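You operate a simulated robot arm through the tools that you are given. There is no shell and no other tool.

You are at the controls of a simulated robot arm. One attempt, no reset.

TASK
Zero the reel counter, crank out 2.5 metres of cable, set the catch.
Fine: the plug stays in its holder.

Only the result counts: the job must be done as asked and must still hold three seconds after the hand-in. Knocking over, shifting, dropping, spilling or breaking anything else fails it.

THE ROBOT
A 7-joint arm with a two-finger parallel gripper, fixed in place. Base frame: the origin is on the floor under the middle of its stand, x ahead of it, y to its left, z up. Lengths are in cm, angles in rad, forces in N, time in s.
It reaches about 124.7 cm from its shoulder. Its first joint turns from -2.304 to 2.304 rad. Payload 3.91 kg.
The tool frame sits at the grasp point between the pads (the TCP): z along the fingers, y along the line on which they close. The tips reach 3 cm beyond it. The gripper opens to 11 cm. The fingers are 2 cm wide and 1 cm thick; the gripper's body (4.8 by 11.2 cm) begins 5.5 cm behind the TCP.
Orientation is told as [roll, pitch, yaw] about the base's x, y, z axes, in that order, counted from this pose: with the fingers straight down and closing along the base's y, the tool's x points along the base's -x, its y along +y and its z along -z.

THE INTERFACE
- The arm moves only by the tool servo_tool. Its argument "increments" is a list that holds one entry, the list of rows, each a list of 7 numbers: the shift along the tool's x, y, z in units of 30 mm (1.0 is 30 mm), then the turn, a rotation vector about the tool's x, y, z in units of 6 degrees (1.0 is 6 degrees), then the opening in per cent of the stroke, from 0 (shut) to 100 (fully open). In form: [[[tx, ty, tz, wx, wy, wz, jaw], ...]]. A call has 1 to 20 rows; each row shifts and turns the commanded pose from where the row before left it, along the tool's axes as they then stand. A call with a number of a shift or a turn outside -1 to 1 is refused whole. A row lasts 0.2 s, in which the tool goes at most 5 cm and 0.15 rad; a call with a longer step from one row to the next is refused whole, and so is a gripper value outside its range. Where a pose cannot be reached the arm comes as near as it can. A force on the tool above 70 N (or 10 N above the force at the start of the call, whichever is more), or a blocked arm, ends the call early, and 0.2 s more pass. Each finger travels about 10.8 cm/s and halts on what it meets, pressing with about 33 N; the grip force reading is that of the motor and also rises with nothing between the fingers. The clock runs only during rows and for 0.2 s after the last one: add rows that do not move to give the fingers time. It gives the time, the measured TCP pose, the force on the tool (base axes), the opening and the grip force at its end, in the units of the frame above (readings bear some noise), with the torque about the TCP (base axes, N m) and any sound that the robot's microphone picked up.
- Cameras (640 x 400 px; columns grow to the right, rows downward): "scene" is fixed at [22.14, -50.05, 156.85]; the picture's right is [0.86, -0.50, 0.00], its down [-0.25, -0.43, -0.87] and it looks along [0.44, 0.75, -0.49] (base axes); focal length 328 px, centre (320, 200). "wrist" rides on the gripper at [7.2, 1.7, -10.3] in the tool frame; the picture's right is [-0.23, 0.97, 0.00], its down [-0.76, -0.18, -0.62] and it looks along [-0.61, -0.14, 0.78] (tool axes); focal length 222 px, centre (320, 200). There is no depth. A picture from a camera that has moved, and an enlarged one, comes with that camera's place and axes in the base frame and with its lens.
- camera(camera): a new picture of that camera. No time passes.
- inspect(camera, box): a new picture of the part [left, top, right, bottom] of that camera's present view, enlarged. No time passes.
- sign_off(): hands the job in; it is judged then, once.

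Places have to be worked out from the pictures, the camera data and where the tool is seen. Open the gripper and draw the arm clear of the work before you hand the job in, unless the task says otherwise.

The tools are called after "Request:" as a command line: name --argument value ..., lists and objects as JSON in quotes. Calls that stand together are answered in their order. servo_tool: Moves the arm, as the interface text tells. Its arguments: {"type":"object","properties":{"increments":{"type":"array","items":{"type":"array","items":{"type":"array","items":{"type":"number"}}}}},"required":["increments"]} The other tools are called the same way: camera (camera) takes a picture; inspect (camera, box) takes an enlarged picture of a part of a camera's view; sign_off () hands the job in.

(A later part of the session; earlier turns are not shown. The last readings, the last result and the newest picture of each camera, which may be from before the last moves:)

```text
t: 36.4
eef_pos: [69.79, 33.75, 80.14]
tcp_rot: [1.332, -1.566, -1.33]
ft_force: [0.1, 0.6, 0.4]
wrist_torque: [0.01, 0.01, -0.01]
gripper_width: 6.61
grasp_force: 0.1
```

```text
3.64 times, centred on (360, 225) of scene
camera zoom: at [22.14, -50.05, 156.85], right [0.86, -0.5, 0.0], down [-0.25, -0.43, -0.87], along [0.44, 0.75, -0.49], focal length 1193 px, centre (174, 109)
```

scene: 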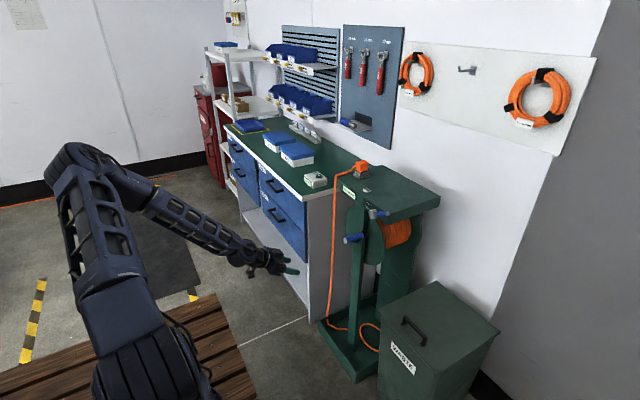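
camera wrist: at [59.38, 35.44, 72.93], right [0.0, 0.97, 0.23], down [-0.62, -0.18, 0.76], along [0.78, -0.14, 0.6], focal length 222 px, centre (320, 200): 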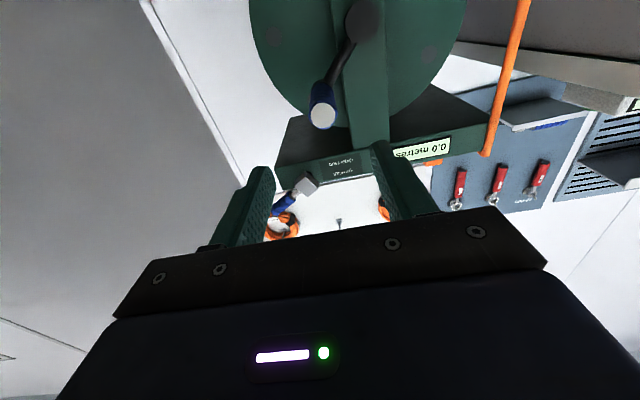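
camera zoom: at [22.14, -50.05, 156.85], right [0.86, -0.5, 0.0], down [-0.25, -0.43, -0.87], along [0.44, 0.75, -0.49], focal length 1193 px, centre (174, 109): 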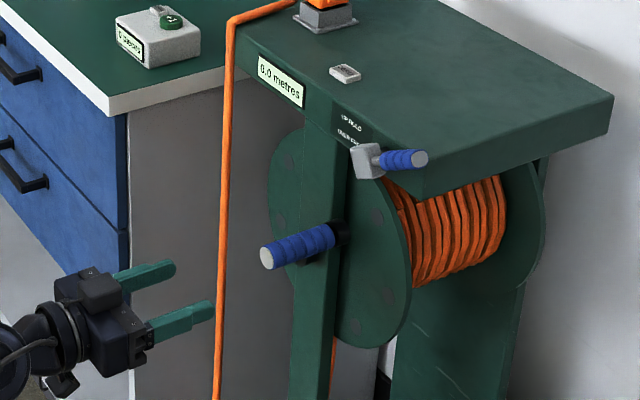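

The handle tip lies straight ahead at ≈(82.9, 33.95, 80.2). I advance to x ≈ 86 with the fingers straddling it, then look before closing.

Request:
servo_tool --increments '[[[0, 0.03, 0.77, 0, 0, 0, 60], [0, 0.03, 0.77, 0, 0, 0, 60], [0, 0, 0.77, 0, 0, 0, 60], [0, 0, 0.77, 0, 0, 0, 60], [0, 0, 0.77, 0, 0, 0, 60], [0, 0, 0.77, 0, 0, 0, 60], [0, 0, 0.77, 0, 0, 0, 60], [0, 0, 0, 0, 0, 0, 60]]]'

Request:
inspect --camera "scene" --box '[310, 190, 410, 270]'

Request:
camera --camera "wrist"

```text
t: 38.2
eef_pos: [85.64, 34.06, 80.12]
tcp_rot: [1.294, -1.564, -1.293]
ft_force: [-0.2, 0.7, -0.5]
wrist_torque: [0.01, -0.01, 0.01]
gripper_width: 6.6
grasp_force: 0.0
```

```text
5.00 times, centred on (360, 230) of scene
camera zoom: at [22.14, -50.05, 156.85], right [0.86, -0.5, 0.0], down [-0.25, -0.43, -0.87], along [0.44, 0.75, -0.49], focal length 1640 px, centre (120, 50)
```

zoom: 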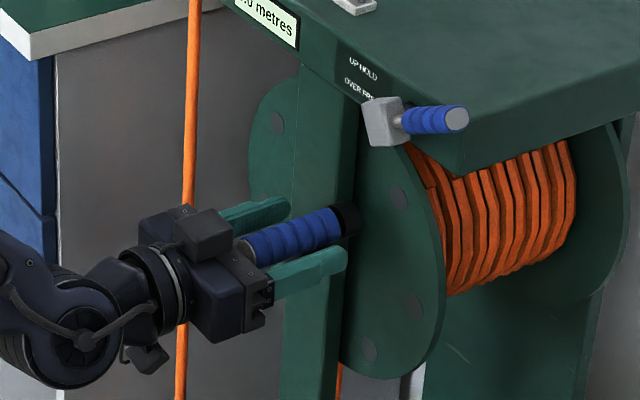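

```text
taken
camera wrist: at [75.31, 35.77, 72.83], right [0.0, 0.97, 0.23], down [-0.62, -0.18, 0.76], along [0.78, -0.14, 0.6], focal length 222 px, centre (320, 200)
```

wrist: 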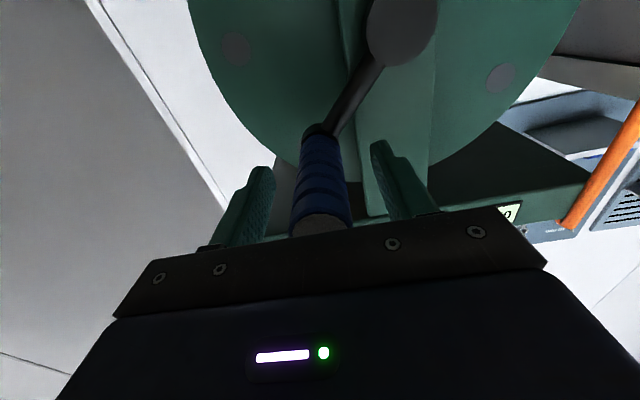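

The handle is between the fingers. I close the jaw on it.

Request:
servo_tool --increments '[[[0, 0, 0, 0, 0, 0, 40], [0, 0, 0, 0, 0, 0, 20], [0, 0, 0, 0, 0, 0, 0], [0, 0, 0, 0, 0, 0, 0], [0, 0, 0, 0, 0, 0, 0]]]'

```text
t: 39.4
eef_pos: [85.73, 34.04, 80.01]
tcp_rot: [1.26, -1.565, -1.257]
ft_force: [3.6, 4.2, -3.4]
wrist_torque: [0.03, -0.35, -1.82]
gripper_width: 2.78
grasp_force: 44.5
```

Gripped at 2.78 cm. I test a small 30° swing upward and over the top (counter-clockwise as seen from the robot) to see which way the counter goes.

Request:
servo_tool --increments '[[[-0.31, 0.373, 0, 0, 0, 0, 0], [-0.24, 0.423, 0, 0, 0, 0, 0], [-0.163, 0.457, 0, 0, 0, 0, 0], [0, 0, 0, 0, 0, 0, 0]]]'

Request:
inspect --camera "scene" --box '[310, 170, 410, 270]'

Request:
camera --camera "wrist"

```text
t: 40.4
eef_pos: [85.75, 37.92, 82.32]
tcp_rot: [1.403, -1.563, -1.4]
ft_force: [-55.9, -2.5, 10.6]
wrist_torque: [0.0, -0.36, -2.1]
gripper_width: 2.77
grasp_force: 45.0
```

```text
4.00 times, centred on (360, 220) of scene
camera zoom: at [22.14, -50.05, 156.85], right [0.86, -0.5, 0.0], down [-0.25, -0.43, -0.87], along [0.44, 0.75, -0.49], focal length 1312 px, centre (160, 120)
```

zoom: 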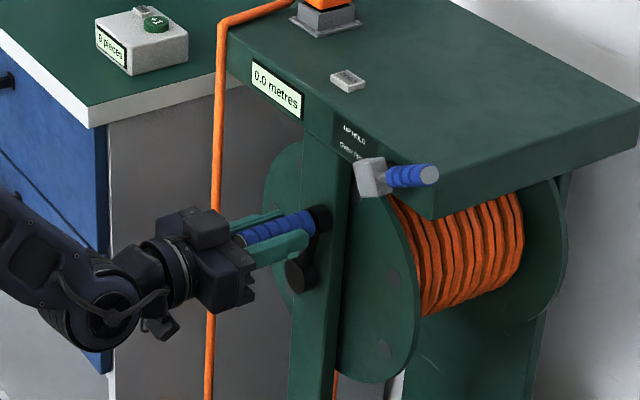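

```text
taken
camera wrist: at [75.31, 39.55, 74.99], right [0.0, 0.97, 0.23], down [-0.62, -0.18, 0.76], along [0.78, -0.14, 0.61], focal length 222 px, centre (320, 200)
```

wrist: 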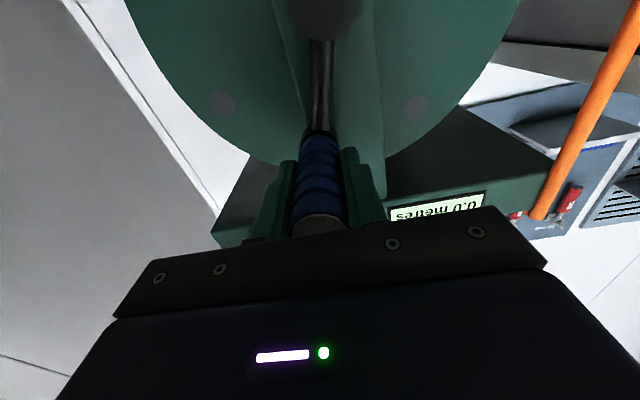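

The crank turned about 30° freely but shows a −56 N axial force. I hold still one moment to see if that is transient.

Request:
servo_tool --increments '[[[0, 0, 0, 0, 0, 0, 0], [0, 0, 0, 0, 0, 0, 0]]]'

Request:
inspect --camera "wrist" --box '[240, 100, 400, 240]'

Request:
inspect --camera "scene" --box '[350, 205, 400, 250]'

```text
t: 41.0
eef_pos: [85.88, 37.83, 82.18]
tcp_rot: [1.316, -1.563, -1.314]
ft_force: [-56.7, -0.6, 5.2]
wrist_torque: [0.0, -0.39, -2.17]
gripper_width: 2.73
grasp_force: 45.1
```

```text
2.86 times, centred on (320, 170) of wrist
camera zoom: at [75.39, 39.5, 74.97], right [0.0, 0.97, 0.23], down [-0.62, -0.18, 0.76], along [0.78, -0.14, 0.6], focal length 635 px, centre (320, 286)
```

zoom: 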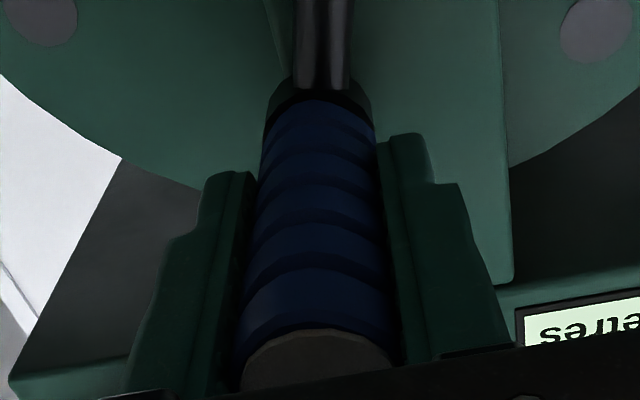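

```text
8.89 times, centred on (375, 228) of scene
camera zoom: at [22.14, -50.05, 156.85], right [0.86, -0.5, 0.0], down [-0.25, -0.43, -0.87], along [0.44, 0.75, -0.49], focal length 2915 px, centre (-169, -44)
```

zoom: 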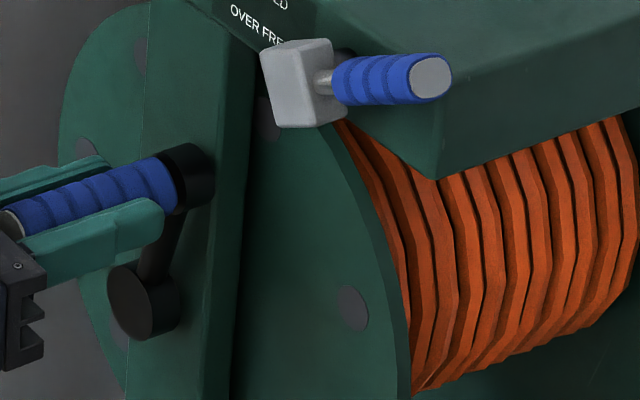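

The −57 N axial force persists, so the grip is bound up along x. I relieve it by easing back 2 mm along the tool axis and watch the response.

Request:
servo_tool --increments '[[[0, 0, -0.067, 0, 0, 0, 0], [0, 0, 0, 0, 0, 0, 0]]]'

```text
t: 41.6
eef_pos: [85.88, 37.73, 82.24]
tcp_rot: [1.277, -1.565, -1.277]
ft_force: [-13.7, 1.4, -5.2]
wrist_torque: [0.0, 0.51, -1.13]
gripper_width: 2.71
grasp_force: 44.7
```

2 mm relieved 43 N, so the arm is stiff and the handle deviates only millimetres. I continue another 45° over the top and check the forces and counter.

Request:
servo_tool --increments '[[[-0.09, 0.73, -0.02, 0, 0, 0, 0], [0.103, 0.727, 0, 0, 0, 0, 0], [0.29, 0.677, 0, 0, 0, 0, 0], [0, 0, 0, 0, 0, 0, 0]]]'

Request:
inspect --camera "scene" --box '[310, 170, 410, 270]'

```text
t: 42.6
eef_pos: [85.75, 44.16, 81.31]
tcp_rot: [1.722, -1.565, -1.72]
ft_force: [35.0, 8.2, 14.2]
wrist_torque: [-0.04, -0.37, -1.72]
gripper_width: 2.72
grasp_force: 44.4
```

```text
4.00 times, centred on (360, 220) of scene
camera zoom: at [22.14, -50.05, 156.85], right [0.86, -0.5, 0.0], down [-0.25, -0.43, -0.87], along [0.44, 0.75, -0.49], focal length 1312 px, centre (160, 120)
```

zoom: 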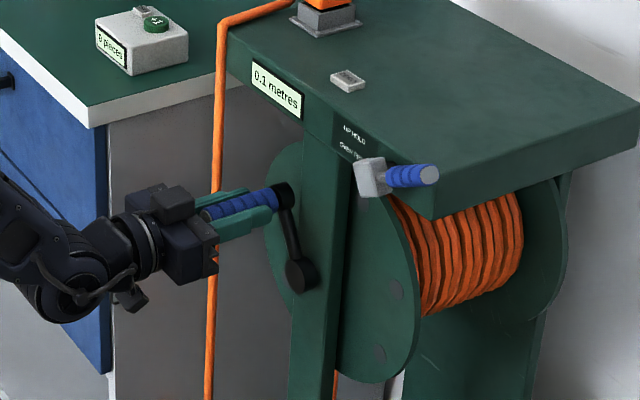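

The counter shows 0.1 m, so this direction pays out. I soften the grip to about 15% to cut the axial binding, and go on another 60°.

Request:
servo_tool --increments '[[[0, 0, 0, 0, 0, 0, 15], [0, 0, 0, 0, 0, 0, 15], [0.42, 0.59, 0, 0, 0, 0, 15], [0.593, 0.447, 0, 0, 0, 0, 15], [0.687, 0.273, 0, 0, 0, 0, 15], [0.733, 0.09, 0, 0, 0, 0, 15], [0, 0, 0, 0, 0, 0, 15]]]'

Request:
inspect --camera "scene" --box '[310, 170, 410, 270]'

Request:
camera --camera "wrist"

```text
t: 44.2
eef_pos: [85.38, 48.58, 74.02]
tcp_rot: [0.885, -1.564, -0.881]
ft_force: [-33.5, 0.6, -2.6]
wrist_torque: [-0.01, 1.31, -2.23]
gripper_width: 2.69
grasp_force: 45.2
```

```text
4.00 times, centred on (360, 220) of scene
camera zoom: at [22.14, -50.05, 156.85], right [0.86, -0.5, 0.0], down [-0.25, -0.43, -0.87], along [0.44, 0.75, -0.49], focal length 1312 px, centre (160, 120)
```

zoom: 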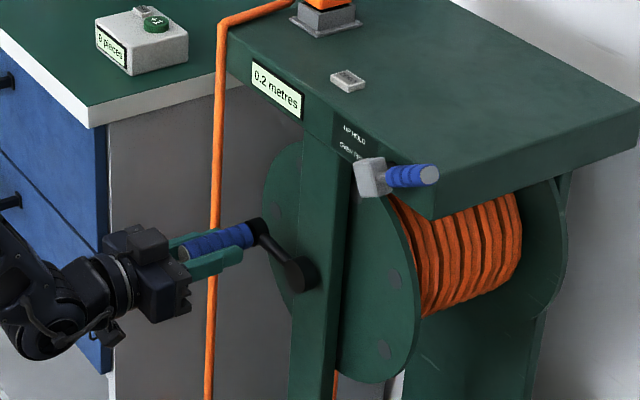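

```text
taken
camera wrist: at [74.87, 50.22, 66.7], right [0.0, 0.97, 0.23], down [-0.62, -0.18, 0.76], along [0.79, -0.14, 0.6], focal length 222 px, centre (320, 200)
```

wrist: 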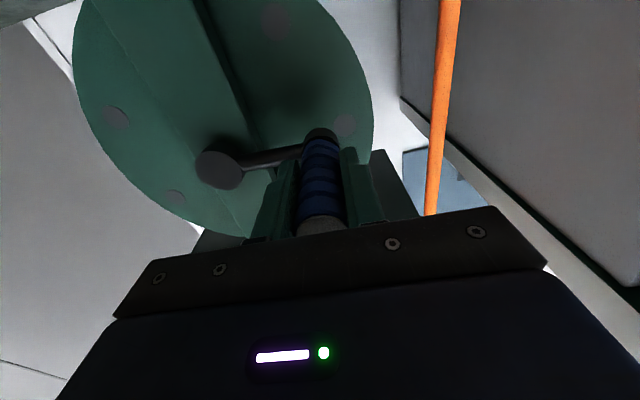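

Counter is at 0.2 m after about 135°, so ≈0.5 m per turn. I keep going through the bottom, with a small x relief.

Request:
servo_tool --increments '[[[0.733, -0.103, -0.05, 0, 0, 0, 15], [0.68, -0.29, 0, 0, 0, 0, 15], [0.58, -0.457, 0, 0, 0, 0, 15], [0.447, -0.593, 0, 0, 0, 0, 15], [0.273, -0.687, 0, 0, 0, 0, 15], [0.09, -0.733, 0, 0, 0, 0, 15], [0, 0, 0, 0, 0, 0, 15]]]'

Request:
inspect --camera "scene" --box '[310, 170, 410, 270]'

```text
t: 45.8
eef_pos: [85.51, 39.8, 65.62]
tcp_rot: [0.649, -1.564, -0.648]
ft_force: [-20.8, -1.1, -54.5]
wrist_torque: [0.0, -0.36, -0.8]
gripper_width: 2.65
grasp_force: 45.3
```

```text
4.00 times, centred on (360, 220) of scene
camera zoom: at [22.14, -50.05, 156.85], right [0.86, -0.5, 0.0], down [-0.25, -0.43, -0.87], along [0.44, 0.75, -0.49], focal length 1312 px, centre (160, 120)
```

zoom: 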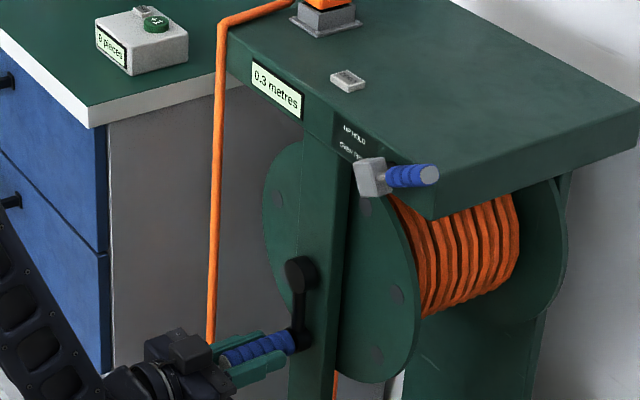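

At 225° it reads 0.3 m; the −54 N radial force at the bottom tells me the hub is at (39.82, 73.95) with R ≈ 8.6. I continue with the corrected circle up the right side to the top.

Request:
servo_tool --increments '[[[-0.023, -0.767, -0.03, 0, 0, 0, 15], [-0.293, -0.69, 0, 0, 0, 0, 15], [-0.46, -0.587, 0, 0, 0, 0, 15], [-0.6, -0.45, 0, 0, 0, 0, 15], [-0.693, -0.28, 0, 0, 0, 0, 15], [-0.743, -0.09, 0, 0, 0, 0, 15], [0, 0, 0, 0, 0, 0, 15]]]'

Request:
inspect --camera "scene" --box '[310, 170, 410, 270]'

```text
t: 47.4
eef_pos: [85.45, 31.47, 74.34]
tcp_rot: [1.577, -1.564, -1.575]
ft_force: [-33.8, -3.5, 1.2]
wrist_torque: [0.02, -1.22, -2.23]
gripper_width: 2.68
grasp_force: 45.3
```

```text
4.00 times, centred on (360, 220) of scene
camera zoom: at [22.14, -50.05, 156.85], right [0.86, -0.5, 0.0], down [-0.25, -0.43, -0.87], along [0.44, 0.75, -0.49], focal length 1312 px, centre (160, 120)
```

zoom: 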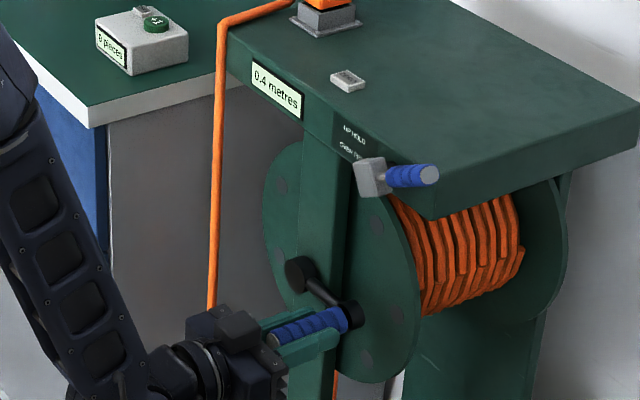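

Counter 0.4 m at ~315° with low radial force. I continue over the top to the left side, half a turn.

Request:
servo_tool --increments '[[[-0.74, 0.107, -0.05, 0, 0, 0, 15], [-0.69, 0.293, 0, 0, 0, 0, 15], [-0.587, 0.46, 0, 0, 0, 0, 15], [-0.45, 0.6, 0, 0, 0, 0, 15], [-0.28, 0.693, 0, 0, 0, 0, 15], [-0.09, 0.743, 0, 0, 0, 0, 15], [0.107, 0.74, 0, 0, 0, 0, 15], [0.293, 0.69, 0, 0, 0, 0, 15], [0.46, 0.587, 0, 0, 0, 0, 15], [0.6, 0.45, 0, 0, 0, 0, 15], [0.693, 0.28, 0, 0, 0, 0, 15], [0.743, 0.09, 0, 0, 0, 0, 15], [0, 0, 0, 0, 0, 0, 15]]]'

Request:
inspect --camera "scene" --box '[310, 170, 410, 270]'

```text
t: 50.2
eef_pos: [85.36, 48.39, 74.0]
tcp_rot: [1.466, -1.564, -1.466]
ft_force: [58.2, 5.4, 1.0]
wrist_torque: [0.03, 0.09, -1.95]
gripper_width: 2.65
grasp_force: 44.8
```

```text
4.00 times, centred on (360, 220) of scene
camera zoom: at [22.14, -50.05, 156.85], right [0.86, -0.5, 0.0], down [-0.25, -0.43, -0.87], along [0.44, 0.75, -0.49], focal length 1312 px, centre (160, 120)
```

zoom: 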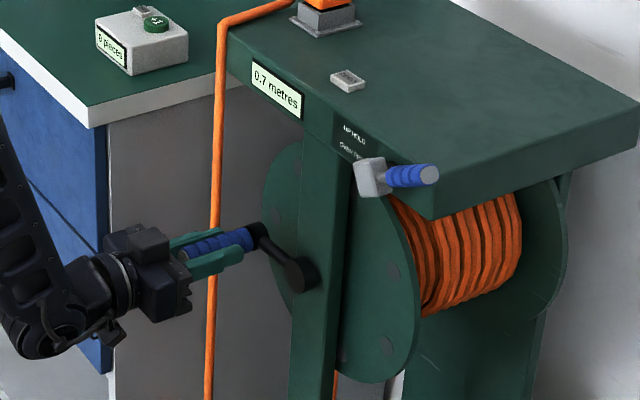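

0.7 m after ~495°. I relieve the axial force by +2 mm and run the next half turn through the bottom to the right side.

Request:
servo_tool --increments '[[[0.74, -0.107, 0.07, 0, 0, 0, 15], [0.69, -0.293, 0, 0, 0, 0, 15], [0.587, -0.46, 0, 0, 0, 0, 15], [0.45, -0.6, 0, 0, 0, 0, 15], [0.28, -0.693, 0, 0, 0, 0, 15], [0.09, -0.743, 0, 0, 0, 0, 15], [-0.107, -0.74, 0, 0, 0, 0, 15], [-0.293, -0.69, 0, 0, 0, 0, 15], [-0.46, -0.587, 0, 0, 0, 0, 15], [-0.6, -0.45, 0, 0, 0, 0, 15], [-0.693, -0.28, 0, 0, 0, 0, 15], [-0.743, -0.09, 0, 0, 0, 0, 15], [0, 0, 0, 0, 0, 0, 15]]]'

Request:
inspect --camera "scene" --box '[310, 170, 410, 270]'

```text
t: 53.0
eef_pos: [85.42, 31.48, 73.91]
tcp_rot: [1.182, -1.563, -1.179]
ft_force: [-25.0, 15.0, -1.5]
wrist_torque: [0.01, -0.59, -2.19]
gripper_width: 2.67
grasp_force: 44.7
```

```text
4.00 times, centred on (360, 220) of scene
camera zoom: at [22.14, -50.05, 156.85], right [0.86, -0.5, 0.0], down [-0.25, -0.43, -0.87], along [0.44, 0.75, -0.49], focal length 1312 px, centre (160, 120)
```

zoom: 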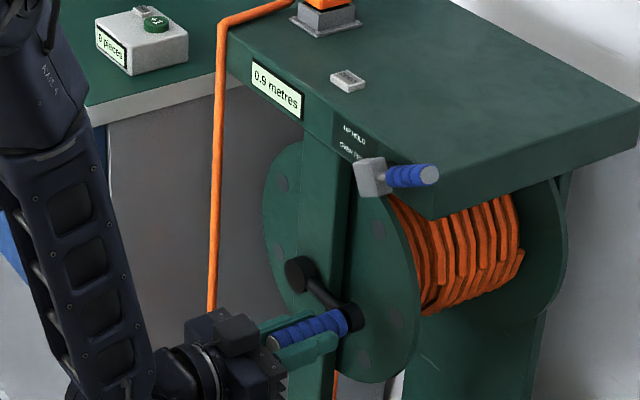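

0.9 m after ~675°, consistent with about 0.5 m per turn. I continue the next half turn over the top.

Request:
servo_tool --increments '[[[-0.74, 0.107, -0.03, 0, 0, 0, 15], [-0.69, 0.293, 0, 0, 0, 0, 15], [-0.587, 0.46, 0, 0, 0, 0, 15], [-0.45, 0.6, 0, 0, 0, 0, 15], [-0.28, 0.693, 0, 0, 0, 0, 15], [-0.09, 0.743, 0, 0, 0, 0, 15], [0.107, 0.74, 0, 0, 0, 0, 15], [0.293, 0.69, 0, 0, 0, 0, 15], [0.46, 0.587, 0, 0, 0, 0, 15], [0.6, 0.45, 0, 0, 0, 0, 15], [0.693, 0.28, 0, 0, 0, 0, 15], [0.743, 0.09, 0, 0, 0, 0, 15], [0, 0, 0, 0, 0, 0, 15]]]'

Request:
inspect --camera "scene" --box '[310, 170, 410, 270]'

```text
t: 55.8
eef_pos: [85.3, 48.55, 73.83]
tcp_rot: [1.013, -1.563, -1.009]
ft_force: [30.2, 52.2, -2.2]
wrist_torque: [0.0, 1.12, -2.56]
gripper_width: 2.69
grasp_force: 45.4
```

```text
4.00 times, centred on (360, 220) of scene
camera zoom: at [22.14, -50.05, 156.85], right [0.86, -0.5, 0.0], down [-0.25, -0.43, -0.87], along [0.44, 0.75, -0.49], focal length 1312 px, centre (160, 120)
```

zoom: 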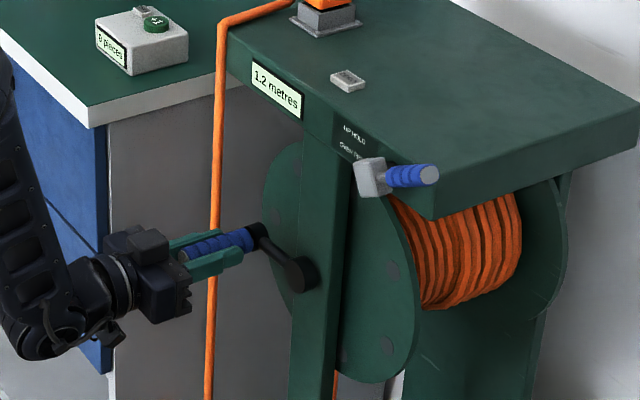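

1.2 m after ~855°. There's a 52 N outward radial force, so I shift the circle by about +2 mm in y and continue the next half turn.

Request:
servo_tool --increments '[[[0.74, -0.047, 0.03, 0, 0, 0, 15], [0.69, -0.293, 0, 0, 0, 0, 15], [0.587, -0.46, 0, 0, 0, 0, 15], [0.45, -0.6, 0, 0, 0, 0, 15], [0.28, -0.693, 0, 0, 0, 0, 15], [0.09, -0.743, 0, 0, 0, 0, 15], [0, 0, 0, 0, 0, 0, 15]]]'

Request:
inspect --camera "scene" --box '[310, 170, 410, 270]'

```text
t: 57.4
eef_pos: [85.27, 40.09, 65.61]
tcp_rot: [1.238, -1.565, -1.232]
ft_force: [-21.6, 0.3, 20.7]
wrist_torque: [0.0, -0.31, -2.08]
gripper_width: 2.66
grasp_force: 45.1
```

```text
4.00 times, centred on (360, 220) of scene
camera zoom: at [22.14, -50.05, 156.85], right [0.86, -0.5, 0.0], down [-0.25, -0.43, -0.87], along [0.44, 0.75, -0.49], focal length 1312 px, centre (160, 120)
```

zoom: 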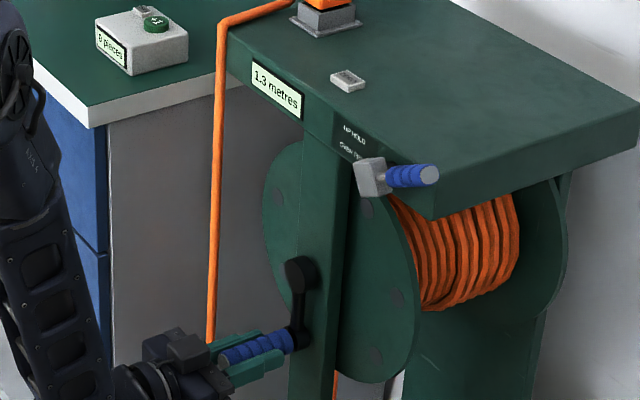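

1.3 m at ~945°. Forces are moderate; I continue up the right side and over to the top.

Request:
servo_tool --increments '[[[-0.137, -0.74, -0.02, 0, 0, 0, 15], [-0.293, -0.69, 0, 0, 0, 0, 15], [-0.46, -0.587, 0, 0, 0, 0, 15], [-0.6, -0.45, 0, 0, 0, 0, 15], [-0.693, -0.28, 0, 0, 0, 0, 15], [-0.743, -0.09, 0, 0, 0, 0, 15], [0, 0, 0, 0, 0, 0, 15]]]'

Request:
inspect --camera "scene" --box '[310, 170, 410, 270]'

```text
t: 59.0
eef_pos: [85.37, 31.49, 74.12]
tcp_rot: [1.467, -1.565, -1.467]
ft_force: [-36.8, -25.3, 0.3]
wrist_torque: [0.01, -1.34, -0.96]
gripper_width: 2.64
grasp_force: 44.9
```

```text
4.00 times, centred on (360, 220) of scene
camera zoom: at [22.14, -50.05, 156.85], right [0.86, -0.5, 0.0], down [-0.25, -0.43, -0.87], along [0.44, 0.75, -0.49], focal length 1312 px, centre (160, 120)
```

zoom: 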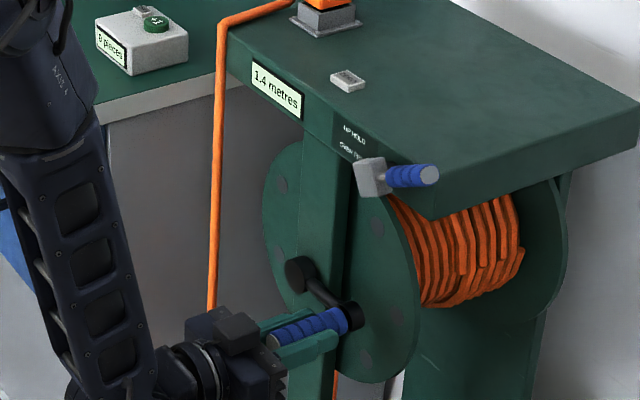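

1.4 m at ~1035°. Continue half a turn over the top to the left.

Request:
servo_tool --increments '[[[-0.74, 0.087, -0.04, 0, 0, 0, 15], [-0.69, 0.293, 0, 0, 0, 0, 15], [-0.587, 0.46, 0, 0, 0, 0, 15], [-0.45, 0.6, 0, 0, 0, 0, 15], [-0.28, 0.693, 0, 0, 0, 0, 15], [-0.09, 0.743, 0, 0, 0, 0, 15], [0.107, 0.74, 0, 0, 0, 0, 15], [0.293, 0.69, 0, 0, 0, 0, 15], [0.46, 0.587, 0, 0, 0, 0, 15], [0.6, 0.45, 0, 0, 0, 0, 15], [0.693, 0.28, 0, 0, 0, 0, 15], [0.743, 0.09, 0, 0, 0, 0, 15], [0, 0, 0, 0, 0, 0, 15]]]'

Request:
inspect --camera "scene" --box '[310, 170, 410, 270]'

```text
t: 61.8
eef_pos: [85.17, 48.5, 73.94]
tcp_rot: [1.114, -1.566, -1.113]
ft_force: [-16.5, -37.3, 0.4]
wrist_torque: [-0.08, 1.51, 0.08]
gripper_width: 2.67
grasp_force: 44.8
```

```text
4.00 times, centred on (360, 220) of scene
camera zoom: at [22.14, -50.05, 156.85], right [0.86, -0.5, 0.0], down [-0.25, -0.43, -0.87], along [0.44, 0.75, -0.49], focal length 1312 px, centre (160, 120)
```

zoom: 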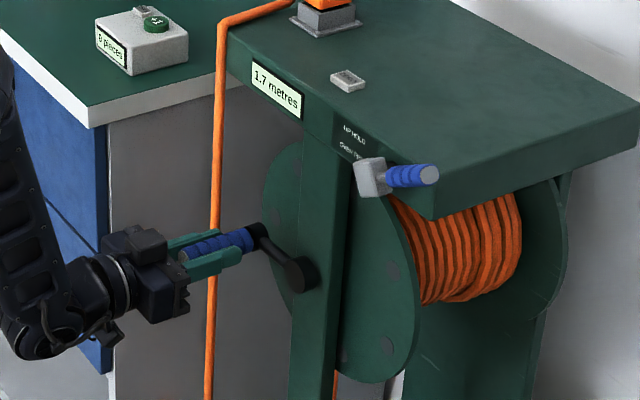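

1.7 m at ~1215° → ≈0.49–0.504 m per turn, so 2.5 m should be near 5 turns. I correct the circle by −1.5 mm in y and continue half a turn.

Request:
servo_tool --increments '[[[0.74, -0.157, -0.02, 0, 0, 0, 15], [0.69, -0.293, 0, 0, 0, 0, 15], [0.587, -0.46, 0, 0, 0, 0, 15], [0.45, -0.6, 0, 0, 0, 0, 15], [0.28, -0.693, 0, 0, 0, 0, 15], [0.09, -0.743, 0, 0, 0, 0, 15], [-0.107, -0.74, 0, 0, 0, 0, 15], [-0.293, -0.69, 0, 0, 0, 0, 15], [-0.46, -0.587, 0, 0, 0, 0, 15], [-0.6, -0.45, 0, 0, 0, 0, 15], [-0.693, -0.28, 0, 0, 0, 0, 15], [-0.743, -0.09, 0, 0, 0, 0, 15], [0, 0, 0, 0, 0, 0, 15]]]'

Request:
inspect --camera "scene" --box '[310, 170, 410, 270]'

```text
t: 64.6
eef_pos: [85.14, 31.42, 73.91]
tcp_rot: [0.973, -1.563, -0.967]
ft_force: [22.1, 37.5, -1.7]
wrist_torque: [0.04, -0.26, -2.29]
gripper_width: 2.69
grasp_force: 44.7
```

```text
4.00 times, centred on (360, 220) of scene
camera zoom: at [22.14, -50.05, 156.85], right [0.86, -0.5, 0.0], down [-0.25, -0.43, -0.87], along [0.44, 0.75, -0.49], focal length 1312 px, centre (160, 120)
```

zoom: 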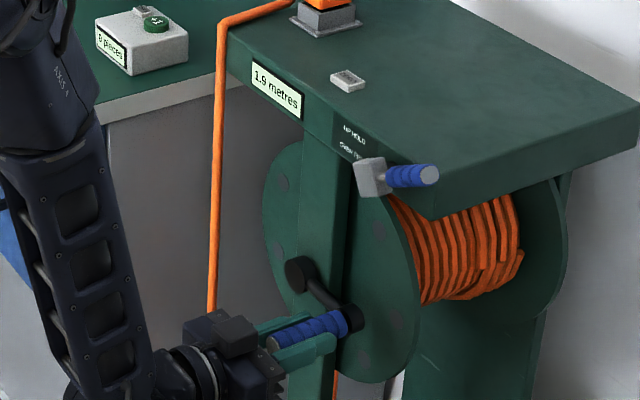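

1.9 m at ~1395°. I correct +1 mm in y and do the next half turn.

Request:
servo_tool --increments '[[[-0.74, 0.147, 0.02, 0, 0, 0, 15], [-0.69, 0.293, 0, 0, 0, 0, 15], [-0.587, 0.46, 0, 0, 0, 0, 15], [-0.45, 0.6, 0, 0, 0, 0, 15], [-0.28, 0.693, 0, 0, 0, 0, 15], [-0.09, 0.743, 0, 0, 0, 0, 15], [0.107, 0.74, 0, 0, 0, 0, 15], [0.293, 0.69, 0, 0, 0, 0, 15], [0.46, 0.587, 0, 0, 0, 0, 15], [0.6, 0.45, 0, 0, 0, 0, 15], [0.693, 0.28, 0, 0, 0, 0, 15], [0.743, 0.09, 0, 0, 0, 0, 15], [0, 0, 0, 0, 0, 0, 15]]]'

Request:
inspect --camera "scene" --box '[310, 170, 410, 270]'

```text
t: 67.4
eef_pos: [85.09, 48.34, 73.69]
tcp_rot: [0.713, -1.566, -0.713]
ft_force: [12.9, -19.5, 2.6]
wrist_torque: [-0.11, -0.03, 0.29]
gripper_width: 2.68
grasp_force: 10.1
```

```text
4.00 times, centred on (360, 220) of scene
camera zoom: at [22.14, -50.05, 156.85], right [0.86, -0.5, 0.0], down [-0.25, -0.43, -0.87], along [0.44, 0.75, -0.49], focal length 1312 px, centre (160, 120)
```

zoom: 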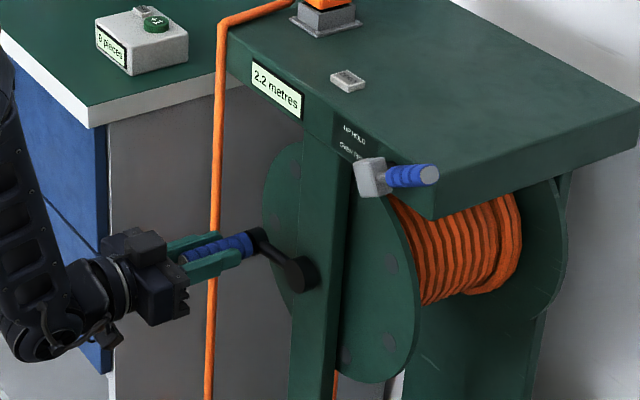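

2.2 m at ~1575°. I continue with the next half turn to ~1755°, with a slightly firmer jaw.

Request:
servo_tool --increments '[[[0, 0, 0, 0, 0, 0, 5], [0.74, -0.137, 0, 0, 0, 0, 5], [0.69, -0.293, 0, 0, 0, 0, 5], [0.587, -0.46, 0, 0, 0, 0, 5], [0.45, -0.6, 0, 0, 0, 0, 5], [0.28, -0.693, 0, 0, 0, 0, 5], [0.09, -0.743, 0, 0, 0, 0, 5], [-0.107, -0.74, 0, 0, 0, 0, 5], [-0.293, -0.69, 0, 0, 0, 0, 5], [-0.46, -0.587, 0, 0, 0, 0, 5], [-0.6, -0.45, 0, 0, 0, 0, 5], [-0.693, -0.28, 0, 0, 0, 0, 5], [-0.743, -0.09, 0, 0, 0, 0, 5], [0, 0, 0, 0, 0, 0, 5]]]'

Request:
inspect --camera "scene" --box '[310, 170, 410, 270]'

```text
t: 68.3
eef_pos: [84.96, 46.81, 69.51]
tcp_rot: [1.835, -1.563, -1.835]
ft_force: [-26.9, -25.1, 18.8]
wrist_torque: [-0.14, 1.51, 1.72]
gripper_width: 2.67
grasp_force: 44.5
stopped in row 4: the force on the tool passed its limit at 73 N (the readings are from after the stop); the commanded pose is now the measured one
```

```text
4.00 times, centred on (360, 220) of scene
camera zoom: at [22.14, -50.05, 156.85], right [0.86, -0.5, 0.0], down [-0.25, -0.43, -0.87], along [0.44, 0.75, -0.49], focal length 1312 px, centre (160, 120)
```

zoom: 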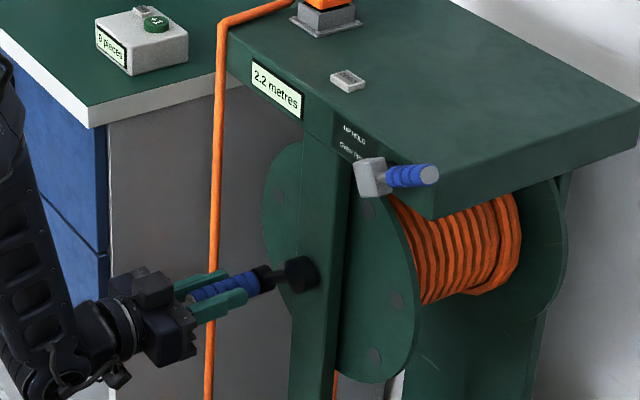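

The call stopped at 73 N with the handle around φ ≈ −33°. The grip has probably walked on the handle; I look at the wrist view before regripping.

Request:
camera --camera "wrist"

Request:
inspect --camera "scene" --box '[345, 225, 405, 265]'

```text
taken
camera wrist: at [74.63, 48.61, 62.13], right [0.0, 0.97, 0.23], down [-0.62, -0.18, 0.76], along [0.78, -0.15, 0.61], focal length 222 px, centre (320, 200)
```

wrist: 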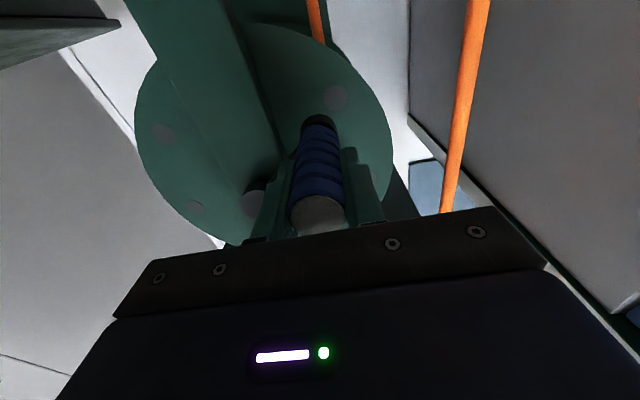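

```text
10.00 times, centred on (375, 245) of scene
camera zoom: at [22.14, -50.05, 156.85], right [0.86, -0.5, 0.0], down [-0.25, -0.43, -0.87], along [0.44, 0.75, -0.49], focal length 3280 px, centre (-230, -250)
```

zoom: 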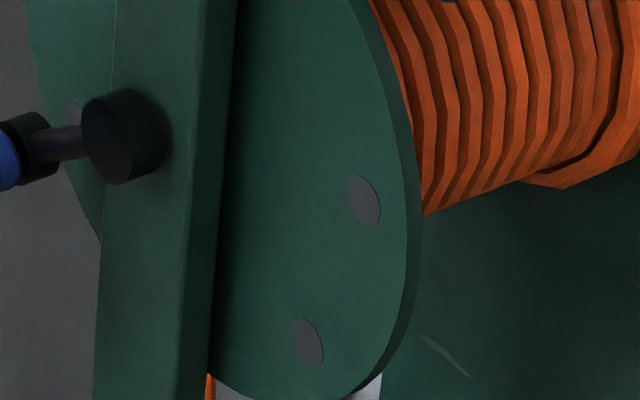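

The handle sits about 3 mm below the grip centre. I open the jaw to release it, which also tests whether the reel stays put by itself.

Request:
servo_tool --increments '[[[0, 0, 0, 0, 0, 0, 20], [0, 0, 0, 0, 0, 0, 40], [0, 0, 0, 0, 0, 0, 45], [0, 0, 0, 0, 0, 0, 45]]]'

Request:
camera --camera "wrist"

Request:
inspect --camera "scene" --box '[310, 170, 410, 270]'

```text
t: 69.3
eef_pos: [85.06, 46.98, 69.34]
tcp_rot: [1.667, -1.565, -1.665]
ft_force: [-0.6, 0.3, 0.5]
wrist_torque: [0.01, -0.04, 0.01]
gripper_width: 4.99
grasp_force: 0.1
```

```text
taken
camera wrist: at [74.7, 48.7, 62.0], right [0.0, 0.97, 0.23], down [-0.62, -0.18, 0.76], along [0.78, -0.15, 0.61], focal length 222 px, centre (320, 200)
```

wrist: 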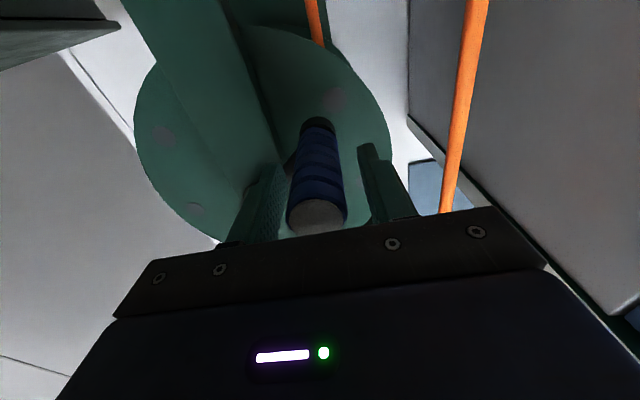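

```text
4.00 times, centred on (360, 220) of scene
camera zoom: at [22.14, -50.05, 156.85], right [0.86, -0.5, 0.0], down [-0.25, -0.43, -0.87], along [0.44, 0.75, -0.49], focal length 1312 px, centre (160, 120)
```

zoom: 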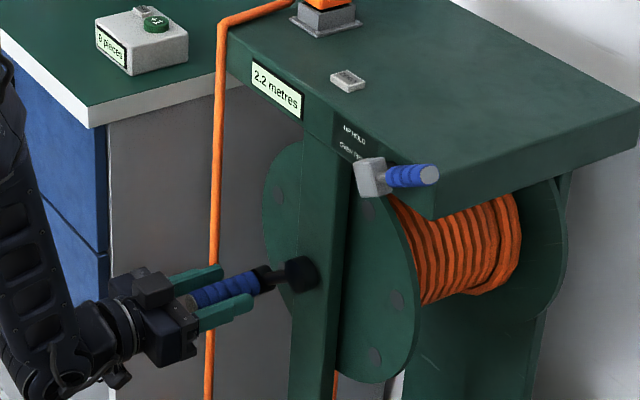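

The reel stays put when released (2.2 m still). The handle is at about (46.9, 69.2); with a refined hub (39.97, 74.0) and R = 8.5 I recentre, regrip and continue through the bottom.

Request:
servo_tool --increments '[[[0.03, -0.02, 0.12, 0, 0, 0, 45], [0, 0, 0, 0, 0, 0, 20], [0, 0, 0, 0, 0, 0, 10], [0, 0, 0, 0, 0, 0, 10], [0, 0, 0, 0, 0, 0, 10]]]'

Request:
servo_tool --increments '[[[0.547, -0.497, 0, 0, 0, 0, 10], [0.403, -0.62, 0, 0, 0, 0, 10], [0.227, -0.707, 0, 0, 0, 0, 10], [0.037, -0.737, 0, 0, 0, 0, 10], [-0.153, -0.723, 0, 0, 0, 0, 10], [-0.337, -0.66, 0, 0, 0, 0, 10], [0, 0, 0, 0, 0, 0, 10]]]'

Request:
inspect --camera "scene" --box '[310, 170, 410, 270]'

```text
t: 70.5
eef_pos: [85.38, 46.81, 69.2]
tcp_rot: [1.657, -1.565, -1.657]
ft_force: [-3.2, -2.4, 0.2]
wrist_torque: [0.03, -0.18, -0.28]
gripper_width: 2.66
grasp_force: 45.4
```

```text
t: 72.1
eef_pos: [85.45, 35.32, 67.17]
tcp_rot: [1.586, -1.563, -1.584]
ft_force: [-17.4, 7.2, 10.8]
wrist_torque: [0.02, 1.49, -1.13]
gripper_width: 2.66
grasp_force: 44.9
```

```text
4.00 times, centred on (360, 220) of scene
camera zoom: at [22.14, -50.05, 156.85], right [0.86, -0.5, 0.0], down [-0.25, -0.43, -0.87], along [0.44, 0.75, -0.49], focal length 1312 px, centre (160, 120)
```

zoom: 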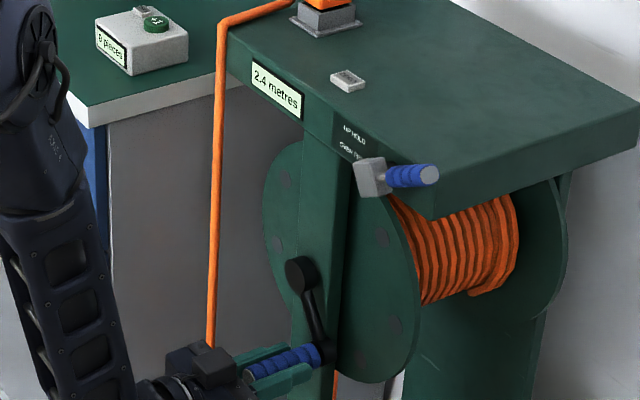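

2.4 m at ~1699° pins it down to ≈0.5 m per turn, so 2.5 m is at exactly 5 turns (φ ≈ 135°, the start position). I advance 60° and check the display again.

Request:
servo_tool --increments '[[[-0.497, -0.547, -0.02, 0, 0, 0, 10], [-0.62, -0.403, 0, 0, 0, 0, 10], [-0.707, -0.227, 0, 0, 0, 0, 10], [-0.737, -0.037, 0, 0, 0, 0, 10], [0, 0, 0, 0, 0, 0, 10]]]'

Request:
inspect --camera "scene" --box '[310, 170, 410, 270]'

Request:
servo_tool --increments '[[[-0.723, 0.153, 0, 0, 0, 0, 10], [0, 0, 0, 0, 0, 0, 10]]]'

Request:
inspect --camera "scene" --box '[310, 170, 410, 270]'

```text
t: 73.3
eef_pos: [85.54, 31.53, 74.85]
tcp_rot: [1.92, -1.565, -1.918]
ft_force: [1.2, 15.9, -0.3]
wrist_torque: [0.03, -1.05, -1.61]
gripper_width: 2.66
grasp_force: 44.9
```

```text
4.00 times, centred on (360, 220) of scene
camera zoom: at [22.14, -50.05, 156.85], right [0.86, -0.5, 0.0], down [-0.25, -0.43, -0.87], along [0.44, 0.75, -0.49], focal length 1312 px, centre (160, 120)
```

zoom: 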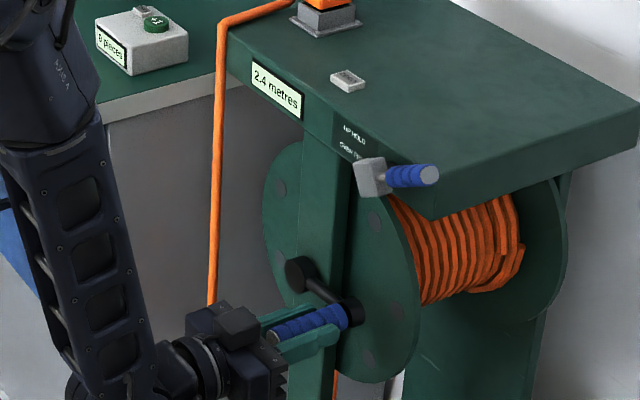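

```text
t: 73.9
eef_pos: [85.36, 31.85, 76.73]
tcp_rot: [1.848, -1.564, -1.846]
ft_force: [11.2, 17.2, -4.6]
wrist_torque: [0.01, -0.99, -1.5]
gripper_width: 2.68
grasp_force: 45.6
```

```text
4.00 times, centred on (360, 220) of scene
camera zoom: at [22.14, -50.05, 156.85], right [0.86, -0.5, 0.0], down [-0.25, -0.43, -0.87], along [0.44, 0.75, -0.49], focal length 1312 px, centre (160, 120)
```

zoom: 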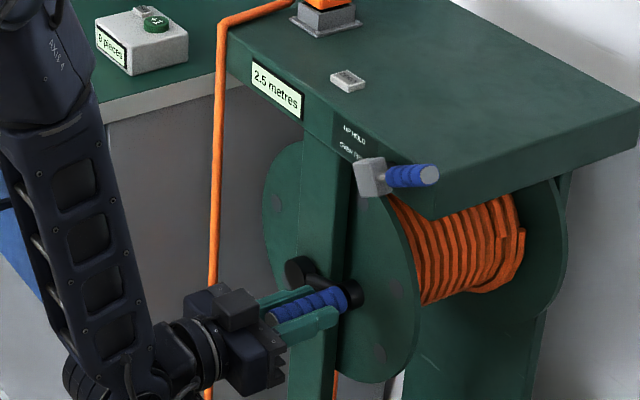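

The display flipped to 2.5 exactly where 0.5 m/turn predicts 2.45. I advance the final ~25° to the 5-turn point.

Request:
servo_tool --increments '[[[-0.66, 0.337, 0, 0, 0, 0, 10], [-0.4, 0.337, 0, 0, 0, 0, 10], [0, 0, 0, 0, 0, 0, 10], [0, 0, 0, 0, 0, 0, 10]]]'

Request:
inspect --camera "scene" --box '[310, 170, 410, 270]'

```text
t: 74.9
eef_pos: [85.46, 33.74, 79.95]
tcp_rot: [1.755, -1.566, -1.756]
ft_force: [28.3, 3.5, -4.5]
wrist_torque: [0.0, -0.69, 1.2]
gripper_width: 2.66
grasp_force: 45.0
```

```text
4.00 times, centred on (360, 220) of scene
camera zoom: at [22.14, -50.05, 156.85], right [0.86, -0.5, 0.0], down [-0.25, -0.43, -0.87], along [0.44, 0.75, -0.49], focal length 1312 px, centre (160, 120)
```

zoom: 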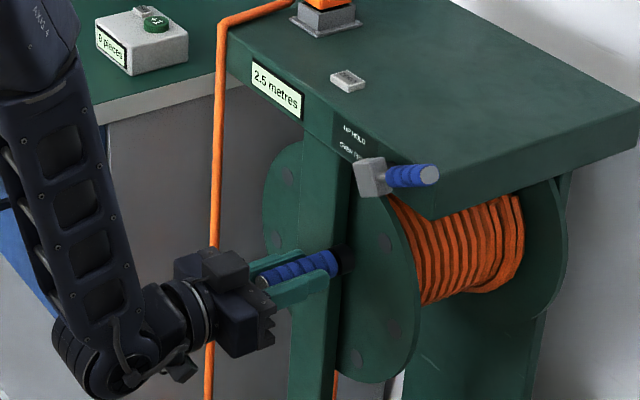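

It reads 2.5 with the handle back at its starting angle. I release gently and retreat straight back along −x.

Request:
servo_tool --increments '[[[0, 0, 0, 0, 0, 0, 20], [0, 0, 0, 0, 0, 0, 35], [0, 0, 0, 0, 0, 0, 50], [0, 0, 0, 0, 0, 0, 55], [0, 0, 0, 0, 0, 0, 55]]]'

Request:
inspect --camera "scene" --box '[310, 170, 410, 270]'

Request:
servo_tool --increments '[[[0, 0, -0.5, 0, 0, 0, 55], [0, 0, -0.8, 0, 0, 0, 55], [0, 0, -0.9, 0, 0, 0, 55], [0, 0, -0.9, 0, 0, 0, 55], [0, 0, -0.9, 0, 0, 0, 40], [0, 0, -0.9, 0, 0, 0, 20], [0, 0, 0, 0, 0, 0, 0], [0, 0, 0, 0, 0, 0, 0]]]'

Request:
inspect --camera "scene" --box '[310, 170, 410, 270]'

Request:
camera --camera "wrist"

```text
t: 76.1
eef_pos: [85.47, 33.89, 80.0]
tcp_rot: [1.661, -1.563, -1.66]
ft_force: [-0.1, -0.2, 0.1]
wrist_torque: [0.02, -0.02, -0.02]
gripper_width: 6.06
grasp_force: 0.2
```

```text
4.00 times, centred on (360, 220) of scene
camera zoom: at [22.14, -50.05, 156.85], right [0.86, -0.5, 0.0], down [-0.25, -0.43, -0.87], along [0.44, 0.75, -0.49], focal length 1312 px, centre (160, 120)
```

zoom: 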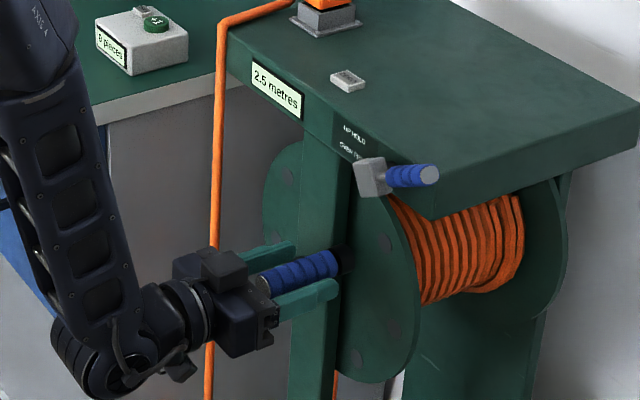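

```text
t: 77.9
eef_pos: [70.68, 33.95, 80.25]
tcp_rot: [1.685, -1.564, -1.686]
ft_force: [0.5, 0.1, 0.2]
wrist_torque: [-0.01, -0.03, 0.03]
gripper_width: 0.02
grasp_force: 32.8
```

```text
4.00 times, centred on (360, 220) of scene
camera zoom: at [22.14, -50.05, 156.85], right [0.86, -0.5, 0.0], down [-0.25, -0.43, -0.87], along [0.44, 0.75, -0.49], focal length 1312 px, centre (160, 120)
```

zoom: 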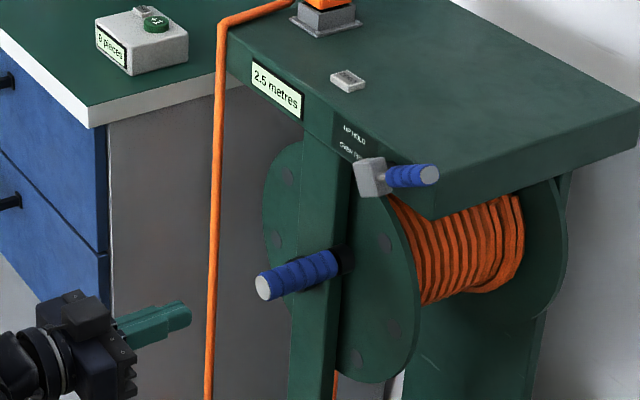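

```text
taken
camera wrist: at [60.36, 35.73, 72.8], right [0.0, 0.97, 0.23], down [-0.62, -0.18, 0.76], along [0.78, -0.15, 0.61], focal length 222 px, centre (320, 200)
```

wrist: 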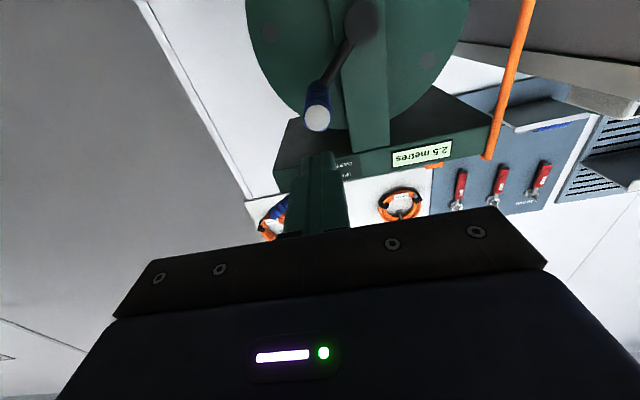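

The counter holds at 2.5 m. Next I set the catch: with closed horizontal fingers I'll go beneath the tilted lever (tip ≈ (21.4, 97.2)) and lift it upright. First I line up in front, well clear.

Request:
servo_tool --increments '[[[-0.803, -0.843, 0, 0, 0, 0, 0], [-0.803, -0.843, 0, 0, 0, 0, 0], [-0.803, -0.843, 0, 0, 0, 0, 0], [-0.803, -0.843, 0, 0, 0, 0, 0], [-0.803, -0.843, 0, 0, 0, 0, 0], [0, 0, 0.5, 0, 0, 0, 0], [0, 0, 0.5, 0, 0, 0, 0], [0, 0, 0, 0, 0, 0, 0]]]'

Request:
camera --camera "wrist"

Request:
inspect --camera "scene" --box '[310, 150, 430, 250]'

```text
t: 79.7
eef_pos: [73.82, 21.03, 92.22]
tcp_rot: [1.643, -1.565, -1.646]
ft_force: [-0.6, -0.3, 0.3]
wrist_torque: [-0.02, 0.01, -0.04]
gripper_width: 0.0
grasp_force: 32.9
```

```text
taken
camera wrist: at [63.43, 22.81, 84.9], right [0.0, 0.97, 0.23], down [-0.62, -0.18, 0.76], along [0.78, -0.15, 0.61], focal length 222 px, centre (320, 200)
```

wrist: 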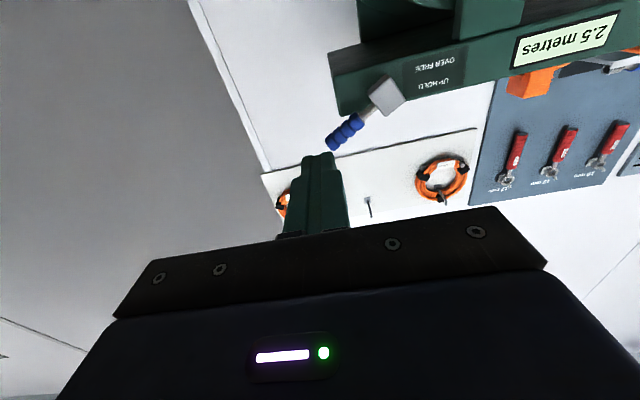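

```text
4.00 times, centred on (370, 200) of scene
camera zoom: at [22.14, -50.05, 156.85], right [0.86, -0.5, 0.0], down [-0.25, -0.43, -0.87], along [0.44, 0.75, -0.49], focal length 1312 px, centre (120, 200)
```

zoom: 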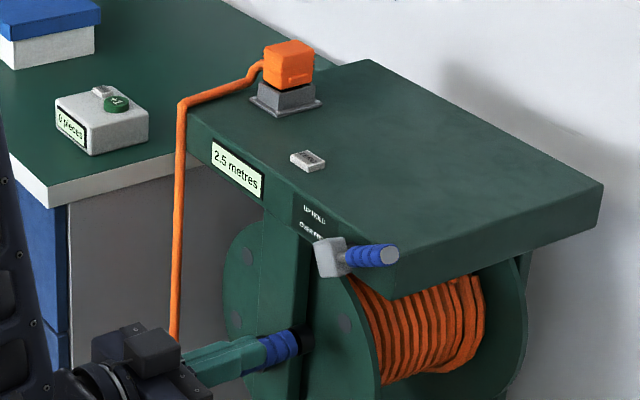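

The wrist view confirms the lever tip at ≈(21.75, 97.1) and pivot ≈(28.5, 93). I move forward under the lever to x ≈ 88.2 (tips at 91.2, short of the panel at 92.6).

Request:
servo_tool --increments '[[[0, 0, 0.8, 0, 0, 0, 0], [0, 0, 0.8, 0, 0, 0, 0], [0, 0, 0.8, 0, 0, 0, 0], [0, 0, 0.8, 0, 0, 0, 0], [0, 0, 0.8, 0, 0, 0, 0], [0, 0, 0.75, 0, 0, 0, 0], [0, 0, 0, 0, 0, 0, 0]]]'

Request:
inspect --camera "scene" --box '[330, 160, 430, 260]'

Request:
camera --camera "wrist"

```text
t: 81.3
eef_pos: [87.8, 21.25, 91.87]
tcp_rot: [1.677, -1.565, -1.677]
ft_force: [0.8, -0.5, 0.3]
wrist_torque: [0.0, 0.01, 0.04]
gripper_width: 0.0
grasp_force: 33.3
```

```text
4.00 times, centred on (380, 210) of scene
camera zoom: at [22.14, -50.05, 156.85], right [0.86, -0.5, 0.0], down [-0.25, -0.43, -0.87], along [0.44, 0.75, -0.49], focal length 1312 px, centre (80, 160)
```

zoom: 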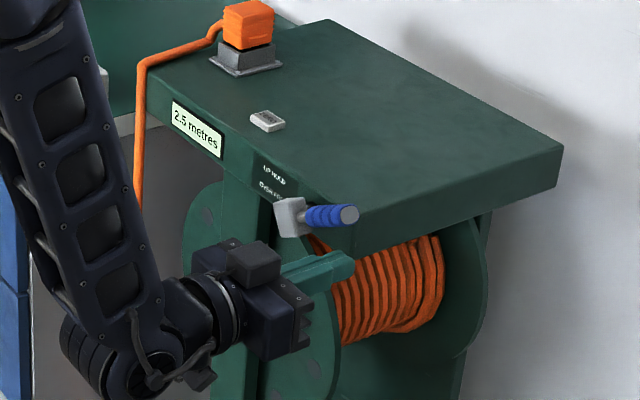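

```text
taken
camera wrist: at [77.35, 23.01, 84.64], right [0.0, 0.97, 0.23], down [-0.62, -0.18, 0.76], along [0.78, -0.15, 0.61], focal length 222 px, centre (320, 200)
```

wrist: 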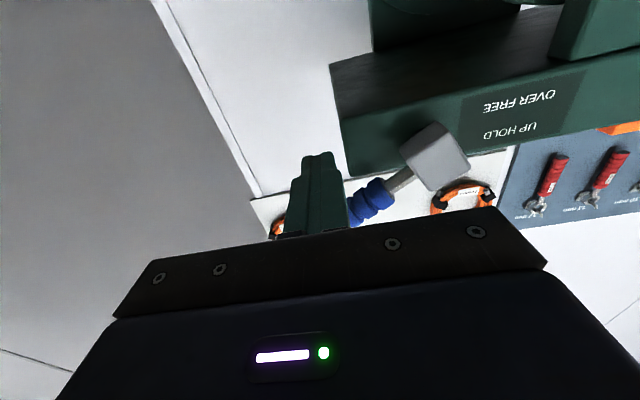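

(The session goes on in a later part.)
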